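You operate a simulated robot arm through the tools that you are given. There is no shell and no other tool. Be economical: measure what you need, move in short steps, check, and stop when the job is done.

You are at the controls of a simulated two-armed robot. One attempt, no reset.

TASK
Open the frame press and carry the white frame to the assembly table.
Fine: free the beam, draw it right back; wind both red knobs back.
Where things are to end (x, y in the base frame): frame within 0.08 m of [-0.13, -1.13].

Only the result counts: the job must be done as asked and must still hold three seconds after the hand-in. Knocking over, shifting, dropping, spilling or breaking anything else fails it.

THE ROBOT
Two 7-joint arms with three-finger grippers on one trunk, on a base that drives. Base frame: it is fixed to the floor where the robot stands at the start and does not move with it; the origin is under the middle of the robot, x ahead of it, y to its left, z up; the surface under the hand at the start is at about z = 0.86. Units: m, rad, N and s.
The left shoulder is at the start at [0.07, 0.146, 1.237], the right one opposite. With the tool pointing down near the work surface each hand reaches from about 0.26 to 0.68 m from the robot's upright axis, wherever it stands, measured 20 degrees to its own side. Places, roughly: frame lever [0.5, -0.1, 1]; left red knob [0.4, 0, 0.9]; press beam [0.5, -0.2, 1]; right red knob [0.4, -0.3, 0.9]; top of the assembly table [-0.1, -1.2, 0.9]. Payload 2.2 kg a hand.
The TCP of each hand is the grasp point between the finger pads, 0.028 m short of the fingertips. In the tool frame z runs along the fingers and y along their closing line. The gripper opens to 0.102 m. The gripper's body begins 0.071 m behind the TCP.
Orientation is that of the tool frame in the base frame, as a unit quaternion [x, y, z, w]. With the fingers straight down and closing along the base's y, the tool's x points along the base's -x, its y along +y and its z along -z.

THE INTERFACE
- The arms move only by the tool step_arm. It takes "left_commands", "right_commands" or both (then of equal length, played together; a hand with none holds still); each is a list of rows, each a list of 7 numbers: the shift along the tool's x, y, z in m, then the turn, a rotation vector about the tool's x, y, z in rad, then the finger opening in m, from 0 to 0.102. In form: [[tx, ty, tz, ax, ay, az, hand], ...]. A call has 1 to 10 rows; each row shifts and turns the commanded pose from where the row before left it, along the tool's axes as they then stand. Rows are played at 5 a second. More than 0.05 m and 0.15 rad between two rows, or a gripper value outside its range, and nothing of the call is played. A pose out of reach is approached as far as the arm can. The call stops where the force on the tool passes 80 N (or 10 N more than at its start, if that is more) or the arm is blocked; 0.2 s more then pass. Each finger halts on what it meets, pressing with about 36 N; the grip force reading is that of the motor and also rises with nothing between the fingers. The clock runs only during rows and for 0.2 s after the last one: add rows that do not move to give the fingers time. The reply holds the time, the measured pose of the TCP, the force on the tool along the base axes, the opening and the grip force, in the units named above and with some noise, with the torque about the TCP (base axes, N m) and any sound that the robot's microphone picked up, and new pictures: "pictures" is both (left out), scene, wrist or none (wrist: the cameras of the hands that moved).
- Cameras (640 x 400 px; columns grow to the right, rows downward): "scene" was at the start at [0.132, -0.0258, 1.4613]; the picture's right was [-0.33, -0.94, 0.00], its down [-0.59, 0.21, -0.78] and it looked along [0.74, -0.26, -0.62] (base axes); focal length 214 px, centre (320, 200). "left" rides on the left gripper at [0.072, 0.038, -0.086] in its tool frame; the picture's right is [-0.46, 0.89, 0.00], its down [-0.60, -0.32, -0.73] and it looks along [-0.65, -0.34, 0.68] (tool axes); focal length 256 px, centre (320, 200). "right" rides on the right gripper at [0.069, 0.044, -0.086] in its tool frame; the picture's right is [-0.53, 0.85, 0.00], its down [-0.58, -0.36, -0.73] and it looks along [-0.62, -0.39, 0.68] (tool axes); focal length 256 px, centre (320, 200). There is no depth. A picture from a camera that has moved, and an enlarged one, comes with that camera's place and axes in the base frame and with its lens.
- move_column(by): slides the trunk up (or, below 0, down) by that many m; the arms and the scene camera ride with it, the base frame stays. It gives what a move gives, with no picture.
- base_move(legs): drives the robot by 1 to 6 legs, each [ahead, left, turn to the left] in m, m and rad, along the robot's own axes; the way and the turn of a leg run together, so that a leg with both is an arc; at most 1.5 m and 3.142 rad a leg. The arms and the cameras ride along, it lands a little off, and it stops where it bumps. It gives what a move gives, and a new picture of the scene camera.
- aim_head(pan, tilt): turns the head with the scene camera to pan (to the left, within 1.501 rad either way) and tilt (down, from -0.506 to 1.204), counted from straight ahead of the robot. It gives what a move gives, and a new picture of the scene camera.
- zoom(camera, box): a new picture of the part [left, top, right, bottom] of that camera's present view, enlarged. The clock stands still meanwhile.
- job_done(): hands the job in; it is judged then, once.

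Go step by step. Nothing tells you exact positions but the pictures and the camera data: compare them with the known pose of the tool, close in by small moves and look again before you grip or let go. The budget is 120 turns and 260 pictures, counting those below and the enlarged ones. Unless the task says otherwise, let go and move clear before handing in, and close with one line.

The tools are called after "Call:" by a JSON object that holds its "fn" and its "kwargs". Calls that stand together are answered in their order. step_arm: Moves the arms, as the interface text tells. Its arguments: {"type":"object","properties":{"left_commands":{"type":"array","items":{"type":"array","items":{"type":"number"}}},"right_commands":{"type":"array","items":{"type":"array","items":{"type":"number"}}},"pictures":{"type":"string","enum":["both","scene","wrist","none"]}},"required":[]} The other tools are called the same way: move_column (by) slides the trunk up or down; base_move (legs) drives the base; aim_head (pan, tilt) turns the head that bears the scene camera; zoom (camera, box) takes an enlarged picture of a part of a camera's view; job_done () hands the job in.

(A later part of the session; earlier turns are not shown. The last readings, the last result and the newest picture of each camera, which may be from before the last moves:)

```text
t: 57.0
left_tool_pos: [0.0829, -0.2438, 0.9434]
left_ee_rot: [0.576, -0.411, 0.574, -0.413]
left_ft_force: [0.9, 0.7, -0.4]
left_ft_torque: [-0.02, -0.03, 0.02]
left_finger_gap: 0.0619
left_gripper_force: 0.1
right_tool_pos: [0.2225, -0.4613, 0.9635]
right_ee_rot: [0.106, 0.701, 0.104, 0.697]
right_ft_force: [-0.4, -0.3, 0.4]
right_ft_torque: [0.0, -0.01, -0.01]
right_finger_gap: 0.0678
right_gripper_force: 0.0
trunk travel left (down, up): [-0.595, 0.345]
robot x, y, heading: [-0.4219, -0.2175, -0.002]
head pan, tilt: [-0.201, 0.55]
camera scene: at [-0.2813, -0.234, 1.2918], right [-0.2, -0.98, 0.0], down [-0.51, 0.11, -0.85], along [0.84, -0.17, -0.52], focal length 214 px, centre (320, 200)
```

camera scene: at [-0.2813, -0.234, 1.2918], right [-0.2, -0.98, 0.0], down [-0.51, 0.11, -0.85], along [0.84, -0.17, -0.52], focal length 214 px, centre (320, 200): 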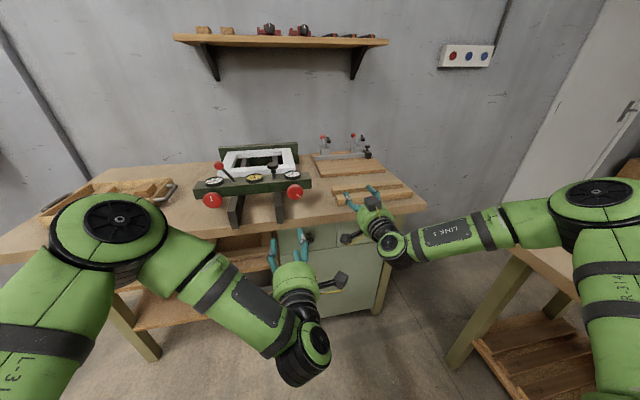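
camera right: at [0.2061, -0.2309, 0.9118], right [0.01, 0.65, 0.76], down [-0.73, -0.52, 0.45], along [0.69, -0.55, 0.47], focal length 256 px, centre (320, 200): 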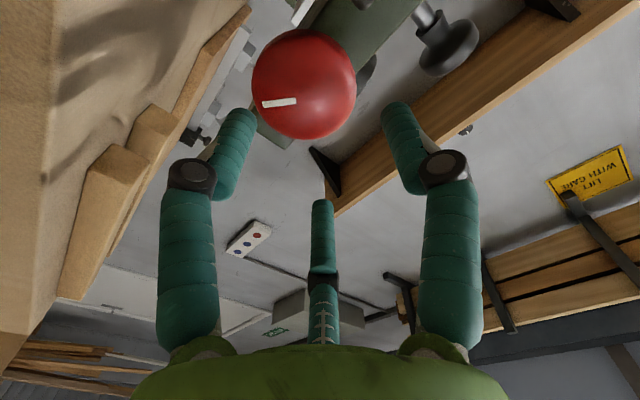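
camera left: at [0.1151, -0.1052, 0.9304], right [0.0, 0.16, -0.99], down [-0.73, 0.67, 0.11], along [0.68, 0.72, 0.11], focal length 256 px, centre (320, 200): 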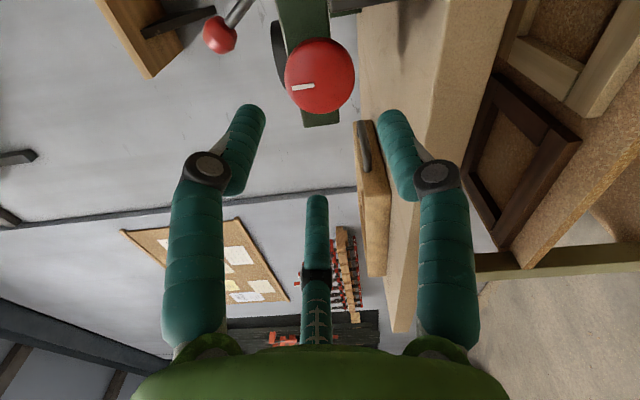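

The left hand now sits almost in line with the right knob, in the posture that worked. I'll use it: unroll it, lift the right hand out of the way, then drive forward.

Call:
{"fn": "step_arm", "kwargs": {"left_commands": [[0, 0, 0, 0, 0, 0.149, 0.07], [0, 0, 0, 0, 0, 0.149, 0.07], [0, 0, 0, 0, 0, 0.149, 0.07], [0, 0, 0, 0, 0, 0.149, 0.07], [0, 0, 0, 0, 0, 0.149, 0.07], [0, 0, 0, 0, 0, 0.149, 0.07], [0, 0, 0, 0, 0, 0.149, 0.07], [0, 0, 0, 0, 0, 0.149, 0.07], [0, 0, 0, 0, 0, 0.149, 0.07], [0, 0, 0, 0, 0, 0.149, 0.07]], "right_commands": [[-0.036, 0.011, -0.025, 0, 0, 0, 0.068], [-0.036, 0.011, -0.025, 0, 0, 0, 0.068], [-0.036, 0.011, -0.025, 0, 0, 0, 0.068], [-0.036, 0.011, -0.025, 0, 0, 0, 0.068], [0, 0, 0, 0, 0, 0, 0.068], [0, 0, 0, 0, 0, 0, 0.068], [0, 0, 0, 0, 0, 0, 0.068], [0, 0, 0, 0, 0, 0, 0.068], [0, 0, 0, 0, 0, 0, 0.068], [0, 0, 0, 0, 0, 0, 0.068]], "pictures": "none"}}

Call:
{"fn": "step_arm", "kwargs": {"left_commands": [[0, 0, 0, 0, 0, 0.149, 0.07], [0, 0, 0, 0, 0, 0.149, 0.07], [0, 0, 0, 0, 0, 0.149, 0.07], [0, 0, 0, 0, 0, 0.149, 0.07], [0, 0, 0, 0, 0, 0.149, 0.07], [0, 0, 0, 0, 0, 0.149, 0.07], [0, 0, 0, 0, 0, 0.149, 0.07]], "pictures": "none"}}

Call:
{"fn": "base_move", "kwargs": {"legs": [[0.12, -0.03, 0]]}}

```text
t: 59.2
left_tool_pos: [0.0821, -0.2435, 0.9433]
left_ee_rot: [-0.144, 0.693, -0.142, 0.692]
left_ft_force: [-0.4, -0.3, -0.3]
left_ft_torque: [-0.02, 0.03, -0.01]
left_finger_gap: 0.0699
left_gripper_force: 0.0
right_tool_pos: [0.1235, -0.463, 1.1146]
right_ee_rot: [0.106, 0.701, 0.104, 0.697]
right_ft_force: [-1.0, 0.4, 0.9]
right_ft_torque: [-0.01, 0.05, 0.03]
right_finger_gap: 0.068
right_gripper_force: 0.2
trunk travel left (down, up): [-0.595, 0.345]
robot x, y, heading: [-0.4201, -0.2186, -0.002]
head pan, tilt: [-0.201, 0.55]
```

```text
t: 60.8
left_tool_pos: [0.0863, -0.2366, 0.9437]
left_ee_rot: [0.21, 0.678, 0.223, 0.668]
left_ft_force: [0.8, 0.5, 0.0]
left_ft_torque: [0.01, -0.03, 0.02]
left_finger_gap: 0.07
left_gripper_force: 0.2
right_tool_pos: [0.1244, -0.4635, 1.1142]
right_ee_rot: [0.105, 0.701, 0.104, 0.697]
right_ft_force: [-0.5, -0.4, -0.3]
right_ft_torque: [-0.03, -0.04, 0.01]
right_finger_gap: 0.068
right_gripper_force: 0.0
trunk travel left (down, up): [-0.595, 0.345]
robot x, y, heading: [-0.4185, -0.2206, -0.004]
head pan, tilt: [-0.201, 0.55]
```

```text
t: 62.1
left_tool_pos: [0.2063, -0.2657, 0.9451]
left_ee_rot: [0.208, 0.678, 0.222, 0.669]
left_ft_force: [-0.4, -0.3, -0.7]
left_ft_torque: [-0.02, -0.01, 0.01]
left_finger_gap: 0.0699
left_gripper_force: 0.0
right_tool_pos: [0.242, -0.4917, 1.1138]
right_ee_rot: [0.106, 0.701, 0.104, 0.698]
right_ft_force: [0.4, 0.0, 0.2]
right_ft_torque: [-0.02, 0.03, 0.01]
right_finger_gap: 0.0679
right_gripper_force: 0.1
trunk travel left (down, up): [-0.595, 0.345]
robot x, y, heading: [-0.3001, -0.2479, -0.006]
head pan, tilt: [-0.201, 0.55]
camera scene: at [-0.1624, -0.2639, 1.2919], right [-0.2, -0.98, 0.0], down [-0.51, 0.1, -0.85], along [0.84, -0.17, -0.52], focal length 214 px, centre (320, 200)
```

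scene: 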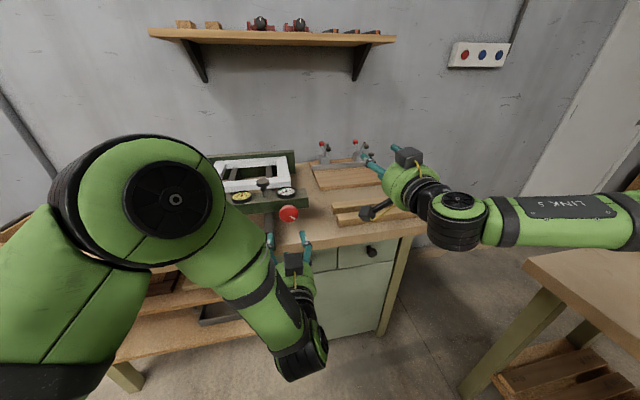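

The left hand is in front of the right knob. I shift it 1 cm, advance partway and look.

Call:
{"fn": "step_arm", "kwargs": {"left_commands": [[-0.006, -0.009, 0.025, 0, 0, 0, 0.07], [0, 0, 0.025, 0, 0, 0, 0.07], [0, 0, 0, 0, 0, 0, 0.07]], "pictures": "wrist"}}

```text
t: 62.9
left_tool_pos: [0.2563, -0.2741, 0.9433]
left_ee_rot: [0.208, 0.679, 0.223, 0.668]
left_ft_force: [-0.7, -0.1, -0.1]
left_ft_torque: [0.01, 0.0, 0.03]
left_finger_gap: 0.0697
left_gripper_force: 0.1
right_tool_pos: [0.2418, -0.4916, 1.1145]
right_ee_rot: [0.105, 0.701, 0.104, 0.698]
right_ft_force: [-0.5, 0.7, 0.2]
right_ft_torque: [0.0, 0.01, -0.02]
right_finger_gap: 0.0679
right_gripper_force: 0.1
trunk travel left (down, up): [-0.595, 0.345]
robot x, y, heading: [-0.3003, -0.2475, -0.002]
head pan, tilt: [-0.201, 0.55]
camera left: at [0.1674, -0.204, 0.9068], right [0.0, 0.45, 0.89], down [-0.71, -0.63, 0.31], along [0.7, -0.64, 0.32], focal length 256 px, centre (320, 200)
```

left: 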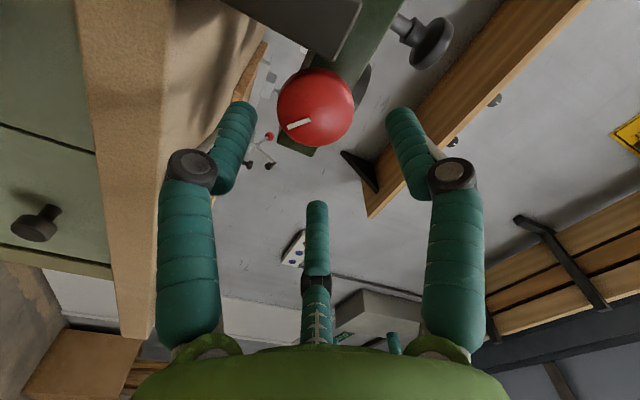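

The knob is centred and about 7 cm ahead. I advance and close.

Call:
{"fn": "step_arm", "kwargs": {"left_commands": [[0, 0, 0.022, 0, 0, 0, 0.07], [0, 0, 0.022, 0, 0, 0, 0.07], [0, -0.002, 0.019, 0, 0, 0, 0.07], [0, 0, 0, 0, 0, 0, 0.04], [0, 0, 0, 0, 0, 0, 0.04], [0, 0, 0, 0, 0, 0, 0.04]], "pictures": "wrist"}}

```text
t: 64.3
left_tool_pos: [0.3185, -0.2803, 0.9426]
left_ee_rot: [0.213, 0.677, 0.222, 0.669]
left_ft_force: [-0.2, -13.6, 3.7]
left_ft_torque: [-0.04, 0.16, -0.94]
left_finger_gap: 0.0529
left_gripper_force: 45.0
right_tool_pos: [0.242, -0.4956, 1.1137]
right_ee_rot: [0.106, 0.701, 0.106, 0.698]
right_ft_force: [-0.9, 0.2, -0.9]
right_ft_torque: [0.02, 0.01, 0.0]
right_finger_gap: 0.0678
right_gripper_force: 0.2
trunk travel left (down, up): [-0.595, 0.345]
robot x, y, heading: [-0.3018, -0.2468, -0.005]
head pan, tilt: [-0.201, 0.55]
camera left: at [0.2297, -0.2091, 0.9066], right [0.0, 0.45, 0.89], down [-0.72, -0.62, 0.31], along [0.69, -0.64, 0.32], focal length 256 px, centre (320, 200)
```

left: 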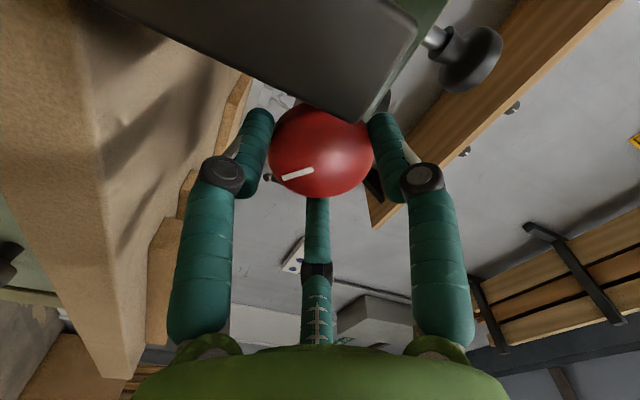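

Gripped. I wind it anticlockwise.

Call:
{"fn": "step_arm", "kwargs": {"left_commands": [[0, 0, 0, 0, 0, -0.13, 0.04], [0, 0, 0, 0, 0, -0.13, 0.04], [0, 0, 0, 0, 0, -0.13, 0.04], [0, 0, 0, 0, 0, -0.13, 0.04], [0, 0, 0, 0, 0, -0.13, 0.04], [0, 0, 0, 0, 0, -0.13, 0.04], [0, 0, 0, 0, 0, -0.13, 0.04], [0, 0, 0, 0, 0, -0.13, 0.04], [0, 0, 0, 0, 0, -0.13, 0.04], [0, 0, 0, 0, 0, -0.13, 0.04]], "pictures": "wrist"}}

Call:
{"fn": "zoom", "kwargs": {"camera": "scene", "box": [220, 160, 370, 270]}}

```text
t: 66.5
left_tool_pos: [0.3187, -0.2813, 0.9432]
left_ee_rot: [-0.242, 0.666, -0.229, 0.667]
left_ft_force: [0.4, -19.7, 7.3]
left_ft_torque: [-0.02, 0.34, -0.72]
left_finger_gap: 0.0527
left_gripper_force: 45.4
right_tool_pos: [0.2418, -0.4959, 1.1147]
right_ee_rot: [0.107, 0.7, 0.106, 0.698]
right_ft_force: [-0.3, -0.5, 0.1]
right_ft_torque: [-0.02, 0.0, 0.02]
right_finger_gap: 0.0682
right_gripper_force: 0.1
trunk travel left (down, up): [-0.595, 0.345]
robot x, y, heading: [-0.2993, -0.251, 0.0]
head pan, tilt: [-0.201, 0.55]
camera left: at [0.231, -0.2982, 0.8629], right [-0.02, 0.98, -0.19], down [-0.73, 0.12, 0.67], along [0.68, 0.15, 0.71], focal length 256 px, centre (320, 200)
```

left: 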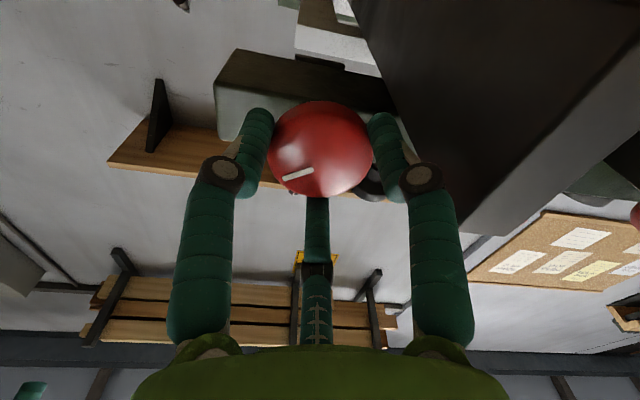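

```text
3.64 times, centred on (295, 215) of scene
camera zoom: at [-0.1629, -0.2687, 1.2918], right [-0.2, -0.98, 0.0], down [-0.51, 0.11, -0.85], along [0.84, -0.17, -0.52], focal length 780 px, centre (411, 146)
```

zoom: 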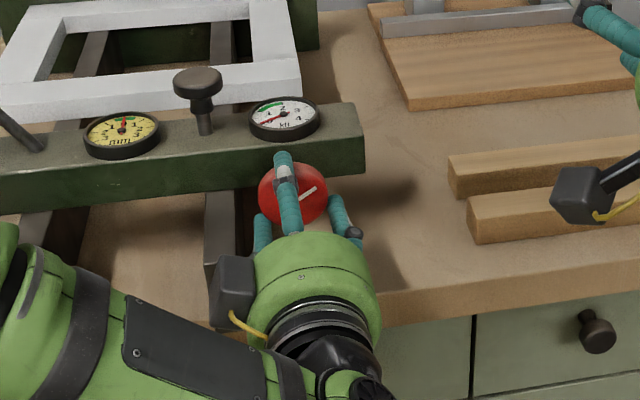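

Turning freely. I relieve the side load slightly and wind on to the stop.

Call:
{"fn": "step_arm", "kwargs": {"left_commands": [[0.0025, -0.003, 0, 0, 0, -0.13, 0.04], [0, 0, 0, 0, 0, -0.13, 0.04], [0, 0, 0, 0, 0, -0.13, 0.04], [0, 0, 0, 0, 0, -0.13, 0.04], [0, 0, 0, 0, 0, -0.13, 0.04], [0, 0, 0, 0, 0, -0.13, 0.04], [0, 0, 0, 0, 0, -0.13, 0.04], [0, 0, 0, 0, 0, -0.13, 0.04], [0, 0, 0, 0, 0, -0.13, 0.04]], "pictures": "wrist"}}

Call:
{"fn": "zoom", "kwargs": {"camera": "scene", "box": [220, 160, 370, 270]}}

```text
t: 68.5
left_tool_pos: [0.3187, -0.2819, 0.9433]
left_ee_rot: [0.571, -0.42, 0.559, -0.43]
left_ft_force: [-2.0, -7.4, 5.6]
left_ft_torque: [0.84, -0.09, -0.15]
left_finger_gap: 0.0531
left_gripper_force: 45.2
right_tool_pos: [0.2427, -0.4945, 1.1145]
right_ee_rot: [0.106, 0.7, 0.104, 0.698]
right_ft_force: [-0.7, 0.5, 0.6]
right_ft_torque: [-0.01, -0.02, 0.0]
right_finger_gap: 0.0681
right_gripper_force: 0.0
trunk travel left (down, up): [-0.595, 0.345]
robot x, y, heading: [-0.303, -0.2485, 0.0]
head pan, tilt: [-0.201, 0.55]
camera left: at [0.2333, -0.3628, 0.9265], right [-0.01, 0.2, -0.98], down [-0.75, 0.65, 0.14], along [0.67, 0.73, 0.15], focal length 256 px, centre (320, 200)
```

left: 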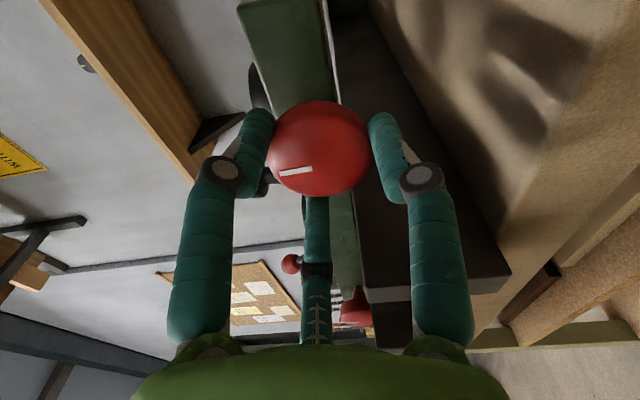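

```text
3.64 times, centred on (295, 215) of scene
camera zoom: at [-0.1633, -0.2657, 1.2919], right [-0.2, -0.98, 0.0], down [-0.51, 0.11, -0.85], along [0.84, -0.17, -0.52], focal length 780 px, centre (411, 146)
```

zoom: 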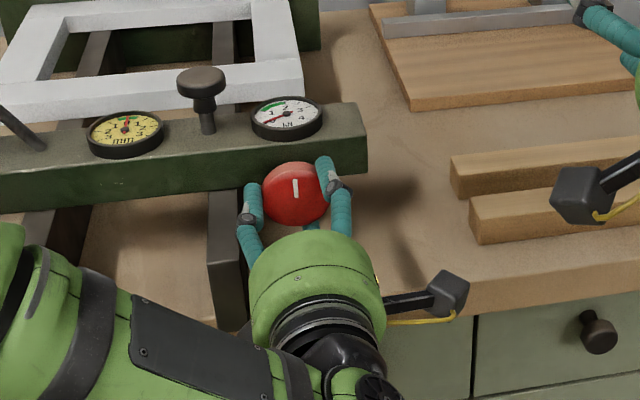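

The mark is at 12 o'clock with 0.84 N·m counter-torque, so the right knob is on its back stop too. I release, retreat, and begin unrolling.

Call:
{"fn": "step_arm", "kwargs": {"left_commands": [[0, 0, 0, 0, 0, 0, 0.066], [0, 0, 0, 0, 0, 0, 0.066], [0, 0, -0.04, 0, 0, 0, 0.066], [0, 0, -0.04, 0, 0, 0, 0.066], [0, 0, -0.04, 0, 0, 0, 0.066], [0, 0, 0, 0, 0, 0.149, 0.066], [0, 0, 0, 0, 0, 0.149, 0.066], [0, 0, 0, 0, 0, 0.149, 0.066], [0, 0, 0, 0, 0, 0.149, 0.066]], "pictures": "none"}}

Call:
{"fn": "base_move", "kwargs": {"legs": [[-0.15, 0.1, 0]]}}

Call:
{"fn": "zoom", "kwargs": {"camera": "scene", "box": [200, 120, 360, 230]}}

```text
t: 70.5
left_tool_pos: [0.2002, -0.2826, 0.9421]
left_ee_rot: [-0.422, 0.571, -0.406, 0.576]
left_ft_force: [-0.4, -0.1, 0.1]
left_ft_torque: [0.02, 0.01, -0.02]
left_finger_gap: 0.066
left_gripper_force: 0.0
right_tool_pos: [0.2429, -0.4929, 1.1147]
right_ee_rot: [0.105, 0.701, 0.105, 0.697]
right_ft_force: [-0.7, -0.2, -0.4]
right_ft_torque: [0.0, 0.0, 0.02]
right_finger_gap: 0.0679
right_gripper_force: 0.0
trunk travel left (down, up): [-0.595, 0.345]
robot x, y, heading: [-0.2985, -0.248, -0.0]
head pan, tilt: [-0.201, 0.55]
```

```text
t: 72.0
left_tool_pos: [0.0505, -0.1826, 0.9426]
left_ee_rot: [-0.422, 0.569, -0.408, 0.576]
left_ft_force: [0.5, -1.0, 1.2]
left_ft_torque: [0.01, 0.03, 0.0]
left_finger_gap: 0.0658
left_gripper_force: 0.3
right_tool_pos: [0.0924, -0.3927, 1.1142]
right_ee_rot: [0.105, 0.701, 0.103, 0.698]
right_ft_force: [-0.4, -1.4, 0.0]
right_ft_torque: [-0.01, 0.05, 0.02]
right_finger_gap: 0.0681
right_gripper_force: 0.1
trunk travel left (down, up): [-0.595, 0.345]
robot x, y, heading: [-0.4503, -0.146, -0.002]
head pan, tilt: [-0.201, 0.55]
camera scene: at [-0.3115, -0.164, 1.2918], right [-0.2, -0.98, 0.0], down [-0.51, 0.11, -0.85], along [0.83, -0.17, -0.52], focal length 214 px, centre (320, 200)
```

scene: 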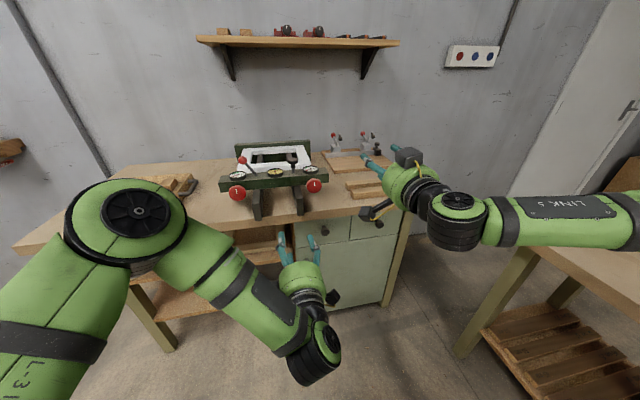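

```text
3.64 times, centred on (280, 175) of scene
camera zoom: at [-0.3115, -0.164, 1.2918], right [-0.2, -0.98, 0.0], down [-0.51, 0.11, -0.85], along [0.83, -0.17, -0.52], focal length 780 px, centre (466, 291)
```

zoom: 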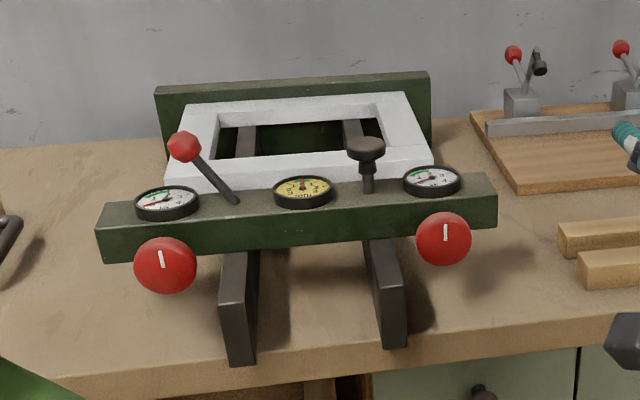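

Both marks point up, the gauges read zero and the beam is square. Now I unroll the hands and bring them back to pointing down.

Call:
{"fn": "step_arm", "kwargs": {"left_commands": [[0, 0, 0, 0, 0, 0.141, 0.08], [0, 0, 0, 0, 0, 0.141, 0.08], [0, 0, 0, 0, 0, 0.141, 0.08], [0, 0, 0, 0, 0, 0.141, 0.08], [0, 0, 0, 0, 0, 0.141, 0.08], [0, 0, 0, 0, 0, 0.141, 0.08], [0, 0, 0, 0, 0, 0.141, 0.08], [0, 0, 0, 0, 0, 0.141, 0.08], [0, 0, 0, 0, 0, 0.141, 0.08]], "right_commands": [[0, 0, 0, 0, 0, -0.148, 0.08], [0, 0, 0, 0, 0, -0.148, 0.08], [0, 0, 0, 0, 0.149, 0, 0.08], [0, 0, 0, 0, 0.149, 0, 0.08], [0, 0, 0, 0, 0.149, 0, 0.08], [0, 0, 0, 0, 0.149, 0, 0.08], [0, 0, 0, 0, 0.149, 0, 0.08], [0, 0, 0, 0, 0.149, 0, 0.08], [0, 0, 0, 0, 0.149, 0, 0.08]], "pictures": "none"}}

Call:
{"fn": "move_column", "kwargs": {"by": 0.18}}

Call:
{"fn": "step_arm", "kwargs": {"left_commands": [[0, 0, 0, 0, 0.149, 0, 0.08], [0, 0, 0, 0, 0.149, 0, 0.08], [0, 0, 0, 0, 0.149, 0, 0.08], [0, 0, 0, 0, 0.149, 0, 0.08], [0, 0, 0, 0, 0.149, 0, 0.08], [0, 0, 0, 0, 0.149, 0, 0.08], [0, 0, 0, 0, 0.149, 0, 0.08], [0, 0, 0, 0, 0.149, 0, 0.08], [0, 0, 0, 0, 0.149, 0, 0.08], [0, 0, 0, 0, 0.149, 0, 0.08]], "right_commands": [[0, 0, 0, 0, 0.149, 0, 0.08], [0, 0, 0, 0, 0.149, 0, 0.08], [0, 0, 0, 0, 0.149, 0, 0.08], [0, 0, 0, 0, 0.08, 0, 0.08], [0, 0, 0, 0, 0, 0, 0.08], [0, 0, 0, 0, 0, 0, 0.08], [0, 0, 0, 0, 0, 0, 0.08], [0, 0, 0, 0, 0, 0, 0.08], [0, 0, 0, 0, 0, 0, 0.08], [0, 0, 0, 0, 0, 0, 0.08]], "pictures": "scene"}}

```text
t: 74.0
left_tool_pos: [0.0542, -0.1757, 0.9411]
left_ee_rot: [-0.012, 0.713, 0.017, 0.701]
left_ft_force: [0.8, -0.3, 0.6]
left_ft_torque: [-0.03, -0.02, 0.01]
left_finger_gap: 0.0796
left_gripper_force: 0.0
right_tool_pos: [0.0941, -0.3905, 1.1138]
right_ee_rot: [0.0, 0.966, 0.0, 0.257]
right_ft_force: [-0.3, 0.1, 0.7]
right_ft_torque: [0.0, 0.03, -0.01]
right_finger_gap: 0.08
right_gripper_force: 0.0
trunk travel left (down, up): [-0.595, 0.345]
robot x, y, heading: [-0.4477, -0.1442, -0.0]
head pan, tilt: [-0.201, 0.55]
```

```text
t: 76.0
left_tool_pos: [0.0548, -0.1776, 1.1243]
left_ee_rot: [-0.013, 0.711, 0.014, 0.703]
left_ft_force: [-0.6, 0.3, -1.4]
left_ft_torque: [0.01, -0.01, -0.02]
left_finger_gap: 0.0799
left_gripper_force: 0.2
right_tool_pos: [0.0935, -0.3909, 1.295]
right_ee_rot: [0.001, 0.966, 0.0, 0.258]
right_ft_force: [0.1, -0.2, 0.2]
right_ft_torque: [-0.01, 0.03, 0.01]
right_finger_gap: 0.08
right_gripper_force: 0.1
trunk travel left (down, up): [-0.775, 0.165]
robot x, y, heading: [-0.4475, -0.1471, -0.007]
head pan, tilt: [-0.201, 0.55]
```

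```text
t: 78.2
left_tool_pos: [0.0513, -0.1833, 1.1224]
left_ee_rot: [-0.009, 0.999, 0.007, 0.034]
left_ft_force: [0.1, 0.1, -0.5]
left_ft_torque: [0.03, 0.01, 0.0]
left_finger_gap: 0.0799
left_gripper_force: 0.0
right_tool_pos: [0.0776, -0.4016, 1.2846]
right_ee_rot: [0.002, 1.0, 0.001, -0.002]
right_ft_force: [0.0, 0.1, 0.7]
right_ft_torque: [0.05, -0.03, 0.01]
right_finger_gap: 0.0802
right_gripper_force: 0.0
right hand out of reach, approached as far as the arm can: row 3, 4
trunk travel left (down, up): [-0.775, 0.165]
robot x, y, heading: [-0.4502, -0.1455, -0.009]
head pan, tilt: [-0.201, 0.55]
camera scene: at [-0.3108, -0.1643, 1.4717], right [-0.2, -0.98, 0.0], down [-0.51, 0.11, -0.85], along [0.83, -0.17, -0.52], focal length 214 px, centre (320, 200)
```

scene: 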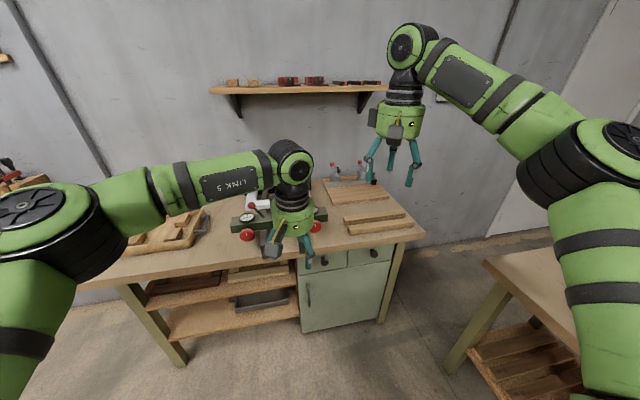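

Hands point down again. I position them symmetrically high and drive back up to the table.

Call:
{"fn": "step_arm", "kwargs": {"left_commands": [[0, 0.036, -0.026, 0, 0.068, 0, 0.09], [0, 0.036, -0.026, 0, 0, 0, 0.09], [0, 0.036, -0.026, 0, 0, 0, 0.09], [0, 0.036, -0.026, 0, 0, 0, 0.09], [0, 0.036, -0.02, 0, 0, 0, 0.09]], "right_commands": [[0, 0.022, 0.008, 0, 0, 0, 0.09], [0, 0.022, 0.008, 0, 0, 0, 0.09], [0, 0.022, 0.008, 0, 0, 0, 0.09], [0, 0.022, 0.008, 0, 0, 0, 0.09], [0, 0.022, 0.004, 0, 0, 0, 0.09]], "pictures": "none"}}

Call:
{"fn": "base_move", "kwargs": {"legs": [[0.45, 0, 0.008]]}}

Call:
{"fn": "aim_head", "kwargs": {"pan": 0.0, "tilt": 0.85}}

```text
t: 79.4
left_tool_pos: [0.0423, -0.004, 1.2495]
left_ee_rot: [-0.01, 1.0, 0.007, 0.003]
left_ft_force: [0.9, 0.7, 0.3]
left_ft_torque: [0.0, -0.05, -0.02]
left_finger_gap: 0.0901
left_gripper_force: 0.1
right_tool_pos: [0.0609, -0.3456, 1.2525]
right_ee_rot: [0.001, 1.0, 0.001, -0.001]
right_ft_force: [-0.4, 0.5, 0.4]
right_ft_torque: [-0.04, 0.01, -0.01]
right_finger_gap: 0.0902
right_gripper_force: 0.1
right hand out of reach, approached as far as the arm can: row 1, 2, 3, 4, 5
trunk travel left (down, up): [-0.775, 0.165]
robot x, y, heading: [-0.4515, -0.1475, -0.003]
head pan, tilt: [-0.201, 0.55]
```

```text
t: 82.1
left_tool_pos: [0.4908, 0.0007, 1.25]
left_ee_rot: [-0.016, 1.0, 0.007, 0.004]
left_ft_force: [-0.3, -0.2, 0.5]
left_ft_torque: [-0.01, 0.01, -0.02]
left_finger_gap: 0.0902
left_gripper_force: 0.2
right_tool_pos: [0.514, -0.341, 1.2526]
right_ee_rot: [-0.005, 1.0, 0.0, -0.001]
right_ft_force: [-1.2, 0.5, 0.3]
right_ft_torque: [0.0, -0.03, -0.02]
right_finger_gap: 0.0901
right_gripper_force: 0.1
trunk travel left (down, up): [-0.775, 0.165]
robot x, y, heading: [-0.0003, -0.1473, 0.009]
head pan, tilt: [-0.201, 0.55]
camera scene: at [0.1374, -0.1611, 1.472], right [-0.19, -0.98, 0.0], down [-0.51, 0.1, -0.85], along [0.84, -0.16, -0.52], focal length 214 px, centre (320, 200)
```

scene: 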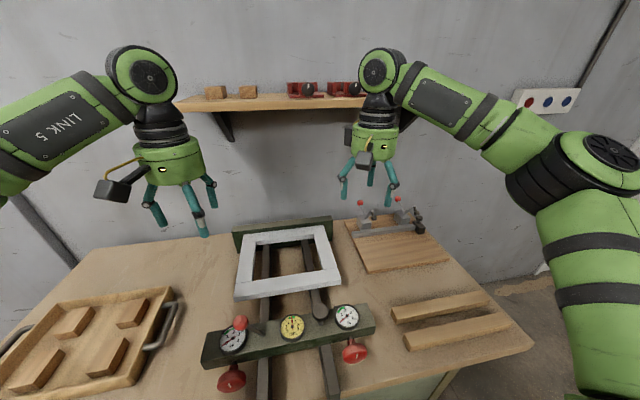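

```text
t: 82.9
left_tool_pos: [0.4929, 0.0008, 1.2482]
left_ee_rot: [-0.016, 1.0, 0.006, 0.002]
left_ft_force: [-0.1, 0.2, 0.0]
left_ft_torque: [0.01, 0.02, 0.0]
left_finger_gap: 0.0898
left_gripper_force: 0.0
right_tool_pos: [0.5162, -0.3393, 1.2522]
right_ee_rot: [-0.006, 1.0, 0.001, -0.003]
right_ft_force: [0.2, -0.8, -0.6]
right_ft_torque: [0.02, 0.01, 0.01]
right_finger_gap: 0.0899
right_gripper_force: 0.1
trunk travel left (down, up): [-0.775, 0.165]
robot x, y, heading: [0.0055, -0.1453, 0.007]
head pan, tilt: [0.0, 0.85]
camera scene: at [0.13, -0.1433, 1.4464], right [0.01, -1.0, 0.0], down [-0.75, -0.01, -0.66], along [0.66, 0.01, -0.75], focal length 214 px, centre (320, 200)
```

scene: 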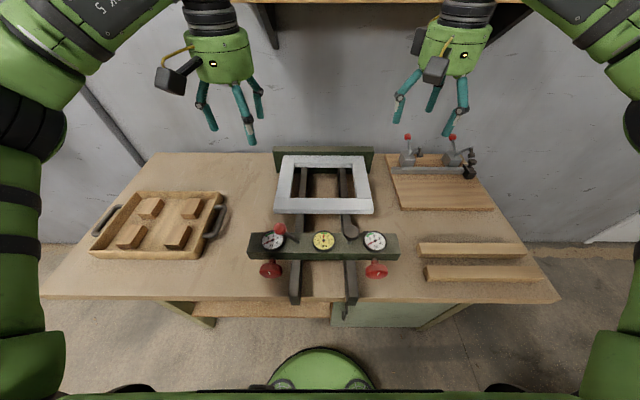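

The frame is clear of the beam. I enlarge it to measure its corners and edges.

Call:
{"fn": "zoom", "kwargs": {"camera": "scene", "box": [240, 130, 410, 236]}}

Call:
{"fn": "zoom", "kwargs": {"camera": "left", "box": [0, 0, 640, 400]}}

Call:
{"fn": "zoom", "kwargs": {"camera": "right", "box": [0, 0, 640, 400]}}

```text
3.76 times, centred on (325, 183) of scene
camera zoom: at [0.13, -0.1433, 1.4464], right [0.01, -1.0, 0.0], down [-0.75, -0.01, -0.66], along [0.66, 0.01, -0.75], focal length 807 px, centre (301, 264)
```

zoom: 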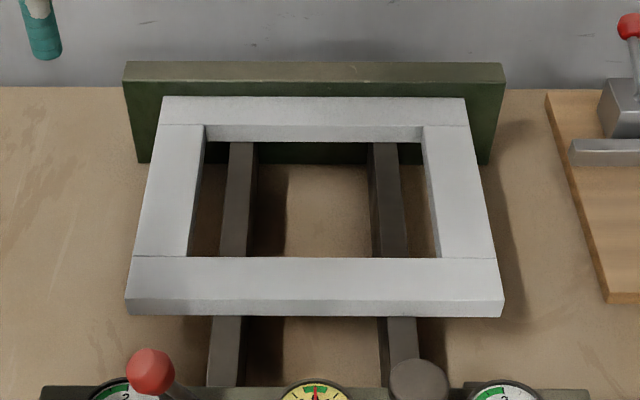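

```text
1.00 times, centred on (320, 200) of left (not enlarged: the box is as wide or as high as the picture)
camera zoom: at [0.4178, 0.0354, 1.3352], right [0.44, 0.9, 0.02], down [0.61, -0.31, 0.73], along [0.66, -0.31, -0.68], focal length 256 px, centre (320, 200)
```

zoom: 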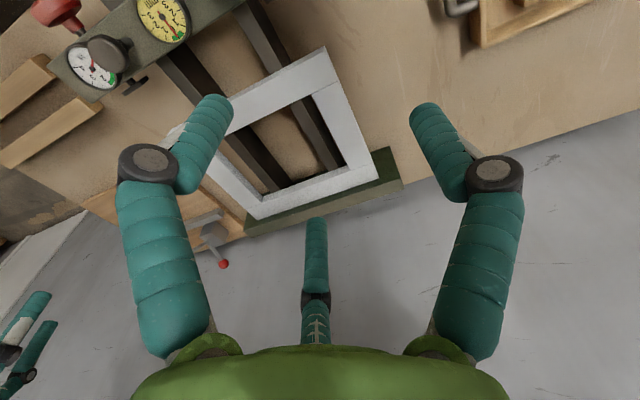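

```text
1.00 times, centred on (320, 200) of right (not enlarged: the box is as wide or as high as the picture)
camera zoom: at [0.4469, -0.2984, 1.3399], right [0.53, 0.85, 0.0], down [0.58, -0.36, 0.73], along [0.62, -0.38, -0.69], focal length 256 px, centre (320, 200)
```

zoom: 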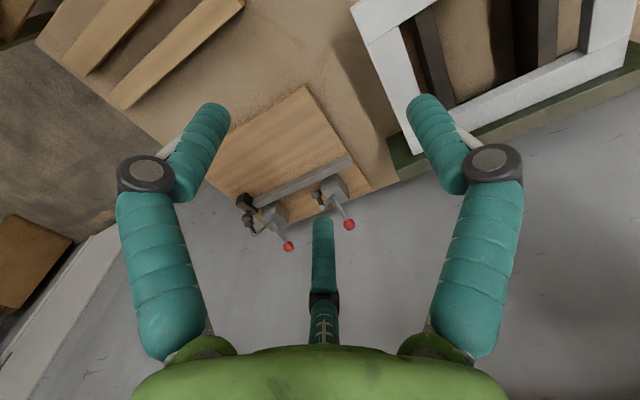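

The frame's top is at z ≈ 0.95, thickness about 2 cm, size about 0.26 × 0.30 m, centre (0.658, -0.15); side bars at y ≈ -0.024 and -0.276. I bring both hands over the middles of the side bars.

Call:
{"fn": "step_arm", "kwargs": {"left_commands": [[-0.027, -0.004, 0.033, 0, 0, 0.032, 0.08], [-0.027, -0.004, 0.033, 0, 0, 0, 0.08], [-0.027, -0.004, 0.033, 0, 0, 0, 0.08], [-0.027, -0.004, 0.033, 0, 0, 0, 0.08], [-0.027, -0.004, 0.033, 0, 0, 0, 0.08], [-0.027, -0.004, 0.033, 0, 0, 0, 0.08], [0, 0, 0, 0, 0, 0, 0.08]], "right_commands": [[-0.0232, 0.0105, 0.0337, 0, 0, 0.012, 0.08], [-0.0232, 0.0105, 0.0337, 0, 0, 0, 0.08], [-0.0232, 0.0105, 0.0337, 0, 0, 0, 0.08], [-0.0232, 0.0105, 0.0337, 0, 0, 0, 0.08], [-0.0232, 0.0105, 0.0337, 0, 0, 0, 0.08], [-0.0232, 0.0105, 0.0337, 0, 0, 0, 0.08], [0, 0, 0, 0, 0, 0, 0.08]]}}

```text
t: 84.5
left_tool_pos: [0.6437, -0.0141, 1.0604]
left_ee_rot: [0.001, 1.0, 0.007, 0.003]
left_ft_force: [-0.6, 0.8, 0.1]
left_ft_torque: [-0.02, 0.01, -0.01]
left_finger_gap: 0.0801
left_gripper_force: 0.0
left hand out of reach, approached as far as the arm can: row 6
right_tool_pos: [0.5485, -0.3475, 1.0594]
right_ee_rot: [0.001, 1.0, 0.001, -0.001]
right_ft_force: [-0.5, 0.2, -0.6]
right_ft_torque: [-0.01, 0.0, 0.02]
right_finger_gap: 0.0799
right_gripper_force: 0.0
right hand out of reach, approached as far as the arm can: row 1, 2, 3, 4, 5, 6
trunk travel left (down, up): [-0.775, 0.165]
robot x, y, heading: [-0.0024, -0.1477, 0.006]
head pan, tilt: [0.0, 0.85]
camera scene: at [0.1284, -0.1412, 1.4465], right [0.01, -1.0, 0.0], down [-0.75, -0.01, -0.66], along [0.66, 0.0, -0.75], focal length 214 px, centre (320, 200)
camera right: at [0.4798, -0.3042, 1.146], right [0.54, 0.84, 0.0], down [0.58, -0.37, 0.73], along [0.62, -0.39, -0.68], focal length 256 px, centre (320, 200)
camera left: at [0.5696, 0.0218, 1.1462], right [0.46, 0.89, 0.02], down [0.6, -0.33, 0.73], along [0.65, -0.33, -0.68], focal length 256 px, centre (320, 200)
```

scene: 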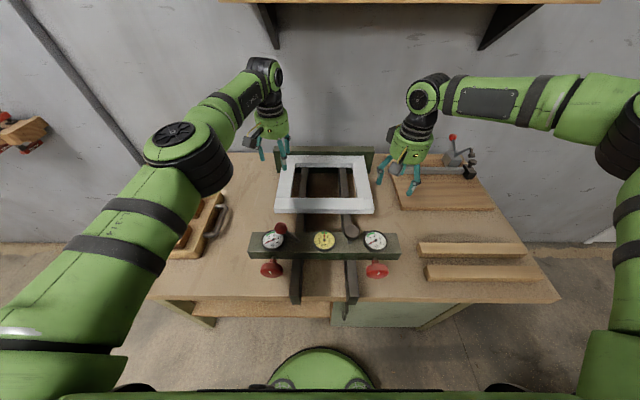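
right: 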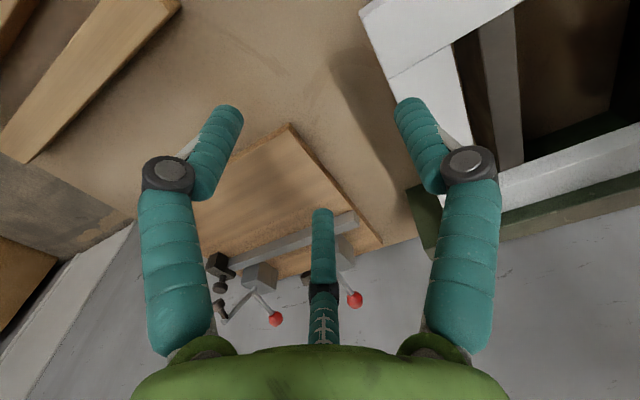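
left: 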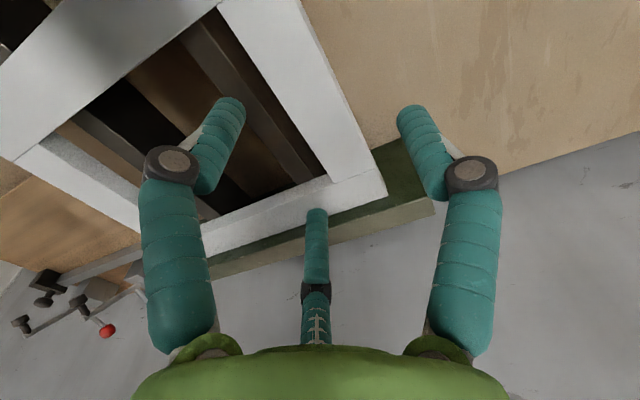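

The right arm is stuck in an awkward elbow-out branch. I take it back to its original start posture relative to the robot and see whether it recovers.

Call:
{"fn": "step_arm", "kwargs": {"right_commands": [[0.03, -0.02, -0.0225, 0, 0, 0, 0.08], [0.03, -0.02, -0.0225, 0, 0, 0, 0.08], [0.03, -0.02, -0.0225, 0, 0, 0, 0.08], [0.03, -0.02, -0.0225, 0, 0, 0, 0.08], [0.03, -0.02, -0.0225, 0, 0, 0, 0.08], [0.03, -0.02, -0.0225, 0, 0, 0, 0.08], [0.03, -0.02, -0.0225, 0, 0, 0, 0.08], [0.03, -0.02, -0.0225, 0, 0, 0, 0.08]], "left_commands": [[0, 0, 0, 0, 0, 0, 0.08], [0, 0.01, -0.02, 0, 0, 0, 0.08], [0, 0.01, -0.02, 0, 0, 0, 0.08], [0, 0.01, -0.02, 0, 0, 0, 0.08], [0, 0, 0, 0, 0, 0, 0.08], [0, 0, 0, 0, 0, 0, 0.08], [0, 0, 0, 0, 0, 0, 0.08], [0, 0, 0, 0, 0, 0, 0.08]], "pictures": "none"}}

Call:
{"fn": "aim_head", "kwargs": {"pan": -0.9, "tilt": 0.3}}

```text
t: 86.3
left_tool_pos: [0.6392, 0.0113, 1.1214]
left_ee_rot: [0.0, 1.0, 0.008, 0.003]
left_ft_force: [-0.4, 0.7, 0.3]
left_ft_torque: [0.02, -0.02, 0.05]
left_finger_gap: 0.0798
left_gripper_force: 0.1
right_tool_pos: [0.3063, -0.5104, 1.2398]
right_ee_rot: [0.0, 1.0, 0.001, -0.002]
right_ft_force: [-0.4, 0.0, -0.4]
right_ft_torque: [0.0, -0.02, 0.0]
right_finger_gap: 0.08
right_gripper_force: 0.1
trunk travel left (down, up): [-0.775, 0.165]
robot x, y, heading: [-0.0024, -0.1454, 0.01]
head pan, tilt: [0.0, 0.85]
```

```text
t: 87.5
left_tool_pos: [0.6401, 0.0121, 1.12]
left_ee_rot: [0.0, 1.0, 0.008, 0.002]
left_ft_force: [0.2, 0.0, -1.0]
left_ft_torque: [-0.02, 0.01, -0.01]
left_finger_gap: 0.08
left_gripper_force: 0.0
right_tool_pos: [0.3084, -0.5096, 1.2385]
right_ee_rot: [0.001, 1.0, 0.001, -0.002]
right_ft_force: [-0.3, -0.7, 0.5]
right_ft_torque: [0.0, 0.01, 0.01]
right_finger_gap: 0.0799
right_gripper_force: 0.0
trunk travel left (down, up): [-0.775, 0.165]
robot x, y, heading: [-0.004, -0.1471, 0.009]
head pan, tilt: [-0.901, 0.3]
camera scene: at [0.1096, -0.2166, 1.4947], right [-0.78, -0.63, 0.0], down [-0.19, 0.23, -0.96], along [0.6, -0.74, -0.3], focal length 214 px, centre (320, 200)
```

scene: 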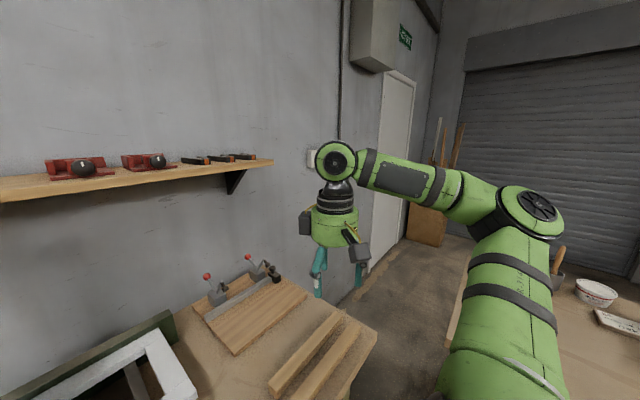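

The elbow is swung outward compared with the start. I test whether yawing the right hand pulls the elbow back up.

Call:
{"fn": "step_arm", "kwargs": {"right_commands": [[0, 0, 0, 0, 0, 0.149, 0.08], [0, 0, 0, 0, 0, 0.149, 0.08], [0, 0, 0, 0, 0, 0.149, 0.08], [0, 0, 0, 0, 0, 0.149, 0.08], [0, 0, 0, 0, 0, 0.149, 0.08], [0, 0, 0, 0, 0, 0.149, 0.08], [0, 0, 0, 0, 0, 0.149, 0.08], [0, 0, 0, 0, 0, 0.149, 0.08], [0, 0, 0, 0, 0, 0.149, 0.08], [0, 0, 0, 0, 0, 0.149, 0.08]], "pictures": "scene"}}

```text
t: 89.7
left_tool_pos: [0.6408, 0.0127, 1.1208]
left_ee_rot: [0.001, 1.0, 0.006, 0.002]
left_ft_force: [1.0, 0.2, -0.4]
left_ft_torque: [-0.01, -0.02, -0.03]
left_finger_gap: 0.0799
left_gripper_force: 0.1
right_tool_pos: [0.309, -0.5069, 1.2388]
right_ee_rot: [0.68, 0.733, 0.0, -0.002]
right_ft_force: [-0.3, -0.9, -0.6]
right_ft_torque: [0.0, -0.02, -0.03]
right_finger_gap: 0.0799
right_gripper_force: 0.0
trunk travel left (down, up): [-0.775, 0.165]
robot x, y, heading: [-0.0007, -0.1483, 0.005]
head pan, tilt: [-0.901, 0.3]
camera scene: at [0.1096, -0.2163, 1.4948], right [-0.78, -0.63, 0.0], down [-0.19, 0.23, -0.96], along [0.6, -0.74, -0.3], focal length 214 px, centre (320, 200)
```

scene: 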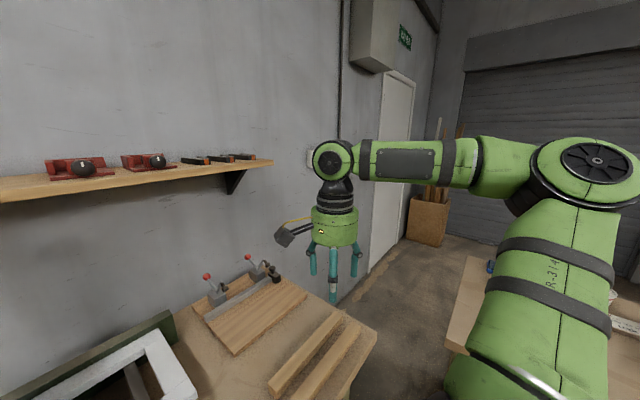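

Yawing visibly drags the elbow, so I can undo it: yaw the other way, pitch up, unroll there, and pitch back down.

Call:
{"fn": "step_arm", "kwargs": {"right_commands": [[0, 0, 0, 0, 0, -0.149, 0.08], [0, 0, 0, 0, 0, -0.149, 0.08], [0, 0, 0, 0, 0, -0.149, 0.08], [0, 0, 0, 0, 0, -0.149, 0.08], [0, 0, 0, 0, 0, -0.149, 0.08], [0, 0, 0, 0, 0, -0.149, 0.08], [0, 0, 0, 0, 0, -0.149, 0.08], [0, 0, 0, 0, 0, -0.149, 0.08], [0, 0, 0, 0, 0, -0.149, 0.08], [0, 0, 0, 0, 0, -0.149, 0.08]], "pictures": "none"}}

Call:
{"fn": "step_arm", "kwargs": {"right_commands": [[0, 0, 0, 0, 0, -0.149, 0.08], [0, 0, 0, 0, 0, -0.149, 0.08], [0, 0, 0, 0, 0, -0.149, 0.08], [0, 0, 0, 0, 0, -0.149, 0.08], [0, 0, 0, 0, 0, -0.149, 0.08], [0, 0, 0, 0, 0, -0.149, 0.08], [0, 0, 0, 0, 0, -0.149, 0.08], [0, 0, 0, 0, 0, -0.149, 0.08], [0, 0, 0, 0, 0, -0.149, 0.08], [0, 0, 0, 0, 0, -0.149, 0.08]], "pictures": "scene"}}

```text
t: 91.9
left_tool_pos: [0.6411, 0.0119, 1.119]
left_ee_rot: [-0.001, 1.0, 0.009, 0.002]
left_ft_force: [-0.6, -0.1, -0.7]
left_ft_torque: [-0.01, -0.03, 0.02]
left_finger_gap: 0.0798
left_gripper_force: 0.1
right_tool_pos: [0.3075, -0.5081, 1.2399]
right_ee_rot: [0.0, 1.0, 0.001, -0.002]
right_ft_force: [-0.2, 0.2, 0.5]
right_ft_torque: [-0.01, 0.0, -0.02]
right_finger_gap: 0.0799
right_gripper_force: 0.1
trunk travel left (down, up): [-0.775, 0.165]
robot x, y, heading: [-0.0019, -0.1481, 0.007]
head pan, tilt: [-0.901, 0.3]
```

```text
t: 94.1
left_tool_pos: [0.6424, 0.0115, 1.1202]
left_ee_rot: [-0.001, 1.0, 0.008, 0.002]
left_ft_force: [-0.3, 0.6, -0.2]
left_ft_torque: [0.01, -0.01, -0.01]
left_finger_gap: 0.0798
left_gripper_force: 0.1
right_tool_pos: [0.3079, -0.508, 1.24]
right_ee_rot: [-0.679, 0.735, 0.002, -0.001]
right_ft_force: [0.3, 0.5, 0.0]
right_ft_torque: [-0.03, 0.0, -0.01]
right_finger_gap: 0.0802
right_gripper_force: 0.0
trunk travel left (down, up): [-0.775, 0.165]
robot x, y, heading: [0.0019, -0.145, 0.01]
head pan, tilt: [-0.901, 0.3]
camera scene: at [0.1098, -0.2166, 1.4948], right [-0.78, -0.63, 0.0], down [-0.19, 0.23, -0.96], along [0.6, -0.74, -0.3], focal length 214 px, centre (320, 200)
```

scene: 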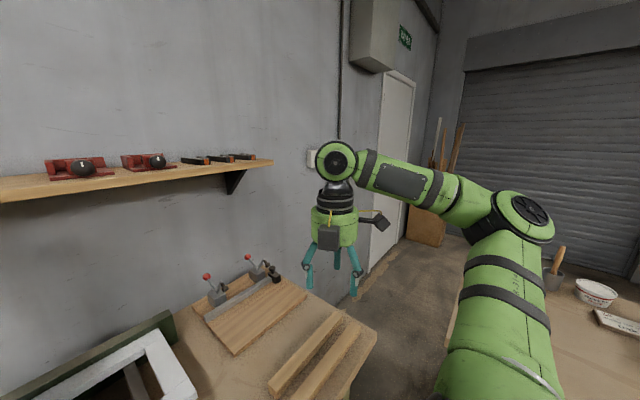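

The elbow returned by itself, so the posture isn't stuck. I return the yaw to zero and compare with the start view.

Call:
{"fn": "step_arm", "kwargs": {"right_commands": [[0, 0, 0, 0, 0, 0.149, 0.08], [0, 0, 0, 0, 0, 0.149, 0.08], [0, 0, 0, 0, 0, 0.149, 0.08], [0, 0, 0, 0, 0, 0.149, 0.08], [0, 0, 0, 0, 0, 0.149, 0.08], [0, 0, 0, 0, 0, 0.149, 0.08], [0, 0, 0, 0, 0, 0.149, 0.08], [0, 0, 0, 0, 0, 0.149, 0.08], [0, 0, 0, 0, 0, 0.149, 0.08], [0, 0, 0, 0, 0, 0.149, 0.08]], "pictures": "none"}}

Call:
{"fn": "aim_head", "kwargs": {"pan": -1.4, "tilt": 0.6}}

```text
t: 96.3
left_tool_pos: [0.641, 0.0132, 1.1202]
left_ee_rot: [0.001, 1.0, 0.007, 0.003]
left_ft_force: [0.2, 0.1, -0.5]
left_ft_torque: [0.02, -0.02, 0.04]
left_finger_gap: 0.0799
left_gripper_force: 0.1
right_tool_pos: [0.3081, -0.5083, 1.2403]
right_ee_rot: [0.003, 1.0, 0.0, -0.001]
right_ft_force: [0.5, 0.5, -1.0]
right_ft_torque: [0.0, 0.03, 0.01]
right_finger_gap: 0.08
right_gripper_force: 0.0
trunk travel left (down, up): [-0.775, 0.165]
robot x, y, heading: [-0.0019, -0.1463, 0.009]
head pan, tilt: [-0.901, 0.3]
```

```text
t: 97.2
left_tool_pos: [0.6415, 0.0122, 1.1191]
left_ee_rot: [-0.001, 1.0, 0.008, 0.003]
left_ft_force: [-0.6, -0.1, 0.3]
left_ft_torque: [0.01, 0.02, -0.01]
left_finger_gap: 0.0799
left_gripper_force: 0.0
right_tool_pos: [0.3094, -0.5079, 1.2405]
right_ee_rot: [0.001, 1.0, 0.001, -0.001]
right_ft_force: [0.1, 0.0, 0.4]
right_ft_torque: [-0.02, 0.0, -0.01]
right_finger_gap: 0.08
right_gripper_force: 0.1
trunk travel left (down, up): [-0.775, 0.165]
robot x, y, heading: [-0.0015, -0.1513, 0.005]
head pan, tilt: [-1.4, 0.6]
camera scene: at [0.067, -0.2308, 1.4673], right [-0.98, -0.18, 0.0], down [-0.1, 0.56, -0.83], along [0.15, -0.81, -0.56], focal length 214 px, centre (320, 200)
```

scene: 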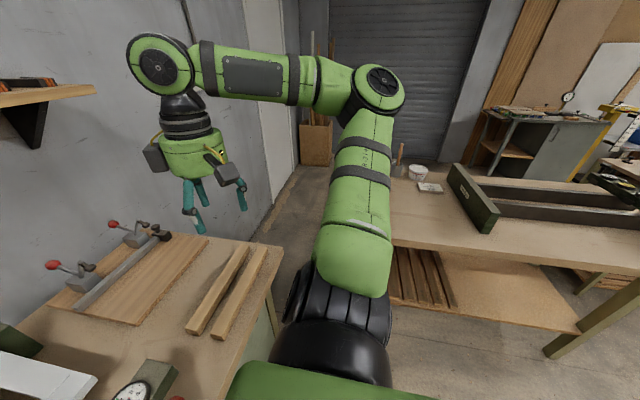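

The right arm is back in its start-like posture, and the assembly table looks clear around (-0.1, -1.1). I try reaching over the frame's right bar again, along a fresh path.

Call:
{"fn": "step_arm", "kwargs": {"right_commands": [[-0.033, 0.023, 0.018, 0, 0, 0, 0.08], [-0.033, 0.023, 0.018, 0, 0, 0, 0.08], [-0.033, 0.023, 0.018, 0, 0, 0, 0.08], [-0.033, 0.023, 0.018, 0, 0, 0, 0.08], [-0.033, 0.023, 0.018, 0, 0, 0, 0.08], [-0.033, 0.023, 0.018, 0, 0, 0, 0.08], [-0.033, 0.023, 0.018, 0, 0, 0, 0.08], [-0.033, 0.023, 0.018, 0, 0, 0, 0.08], [-0.033, 0.023, 0.018, 0, 0, 0, 0.08], [-0.033, 0.023, 0.018, 0, 0, 0, 0.08]], "pictures": "none"}}

Call:
{"fn": "aim_head", "kwargs": {"pan": 0.0, "tilt": 0.7}}

```text
t: 99.4
left_tool_pos: [0.6438, 0.0118, 1.1211]
left_ee_rot: [0.0, 1.0, 0.007, 0.002]
left_ft_force: [0.2, -0.8, -1.2]
left_ft_torque: [0.0, 0.01, 0.0]
left_finger_gap: 0.08
left_gripper_force: 0.0
right_tool_pos: [0.5493, -0.3416, 1.0833]
right_ee_rot: [0.001, 1.0, 0.0, -0.001]
right_ft_force: [0.2, -0.6, -0.8]
right_ft_torque: [-0.02, -0.03, 0.01]
right_finger_gap: 0.08
right_gripper_force: 0.0
right hand out of reach, approached as far as the arm can: row 8, 9, 10
trunk travel left (down, up): [-0.775, 0.165]
robot x, y, heading: [-0.0002, -0.1466, 0.006]
head pan, tilt: [-1.4, 0.6]
```

```text
t: 101.0
left_tool_pos: [0.6416, 0.0129, 1.1201]
left_ee_rot: [0.0, 1.0, 0.008, 0.003]
left_ft_force: [0.1, 0.0, 1.2]
left_ft_torque: [0.01, 0.01, -0.01]
left_finger_gap: 0.0801
left_gripper_force: 0.0
right_tool_pos: [0.5485, -0.341, 1.0838]
right_ee_rot: [0.001, 1.0, 0.0, -0.002]
right_ft_force: [0.8, -0.6, 0.0]
right_ft_torque: [0.02, 0.01, 0.03]
right_finger_gap: 0.08
right_gripper_force: 0.0
trunk travel left (down, up): [-0.775, 0.165]
robot x, y, heading: [-0.0014, -0.1479, 0.008]
head pan, tilt: [0.0, 0.7]
camera scene: at [0.136, -0.1433, 1.4587], right [0.01, -1.0, 0.0], down [-0.64, -0.01, -0.77], along [0.77, 0.01, -0.64], focal length 214 px, centre (320, 200)
```

scene: 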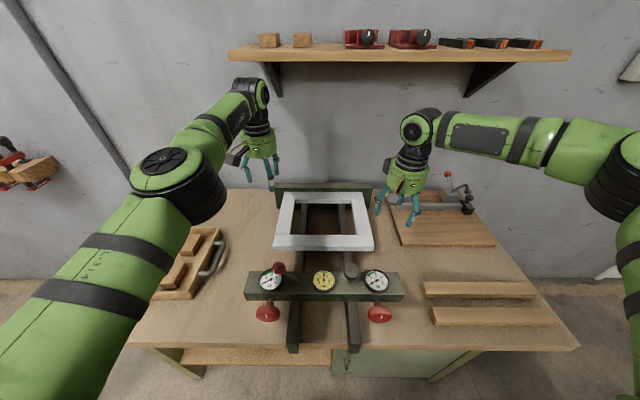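

The same limit appears at (0.549, -0.341). I test whether it is the wrist's yaw by turning the right hand -0.75 rad and then pushing forward.

Call:
{"fn": "step_arm", "kwargs": {"right_commands": [[0, 0, 0, 0, 0, -0.149, 0.08], [0, 0, 0, 0, 0, -0.149, 0.08], [0, 0, 0, 0, 0, -0.149, 0.08], [0, 0, 0, 0, 0, -0.149, 0.08], [0, 0, 0, 0, 0, -0.149, 0.08], [-0.022, -0.0203, 0, 0, 0, 0, 0.08], [-0.022, -0.0203, 0, 0, 0, 0, 0.08], [-0.022, -0.0203, 0, 0, 0, 0, 0.08]], "pictures": "none"}}

```text
t: 102.8
left_tool_pos: [0.6408, 0.0118, 1.1194]
left_ee_rot: [0.0, 1.0, 0.008, 0.002]
left_ft_force: [0.7, 1.0, -0.3]
left_ft_torque: [-0.04, 0.02, 0.06]
left_finger_gap: 0.08
left_gripper_force: 0.0
right_tool_pos: [0.5719, -0.3786, 1.092]
right_ee_rot: [-0.364, 0.931, 0.002, 0.0]
right_ft_force: [0.2, -0.7, -0.1]
right_ft_torque: [0.01, -0.01, -0.01]
right_finger_gap: 0.08
right_gripper_force: 0.0
right hand out of reach, approached as far as the arm can: row 6, 7, 8
trunk travel left (down, up): [-0.775, 0.165]
robot x, y, heading: [0.0008, -0.1457, 0.006]
head pan, tilt: [0.0, 0.7]
```

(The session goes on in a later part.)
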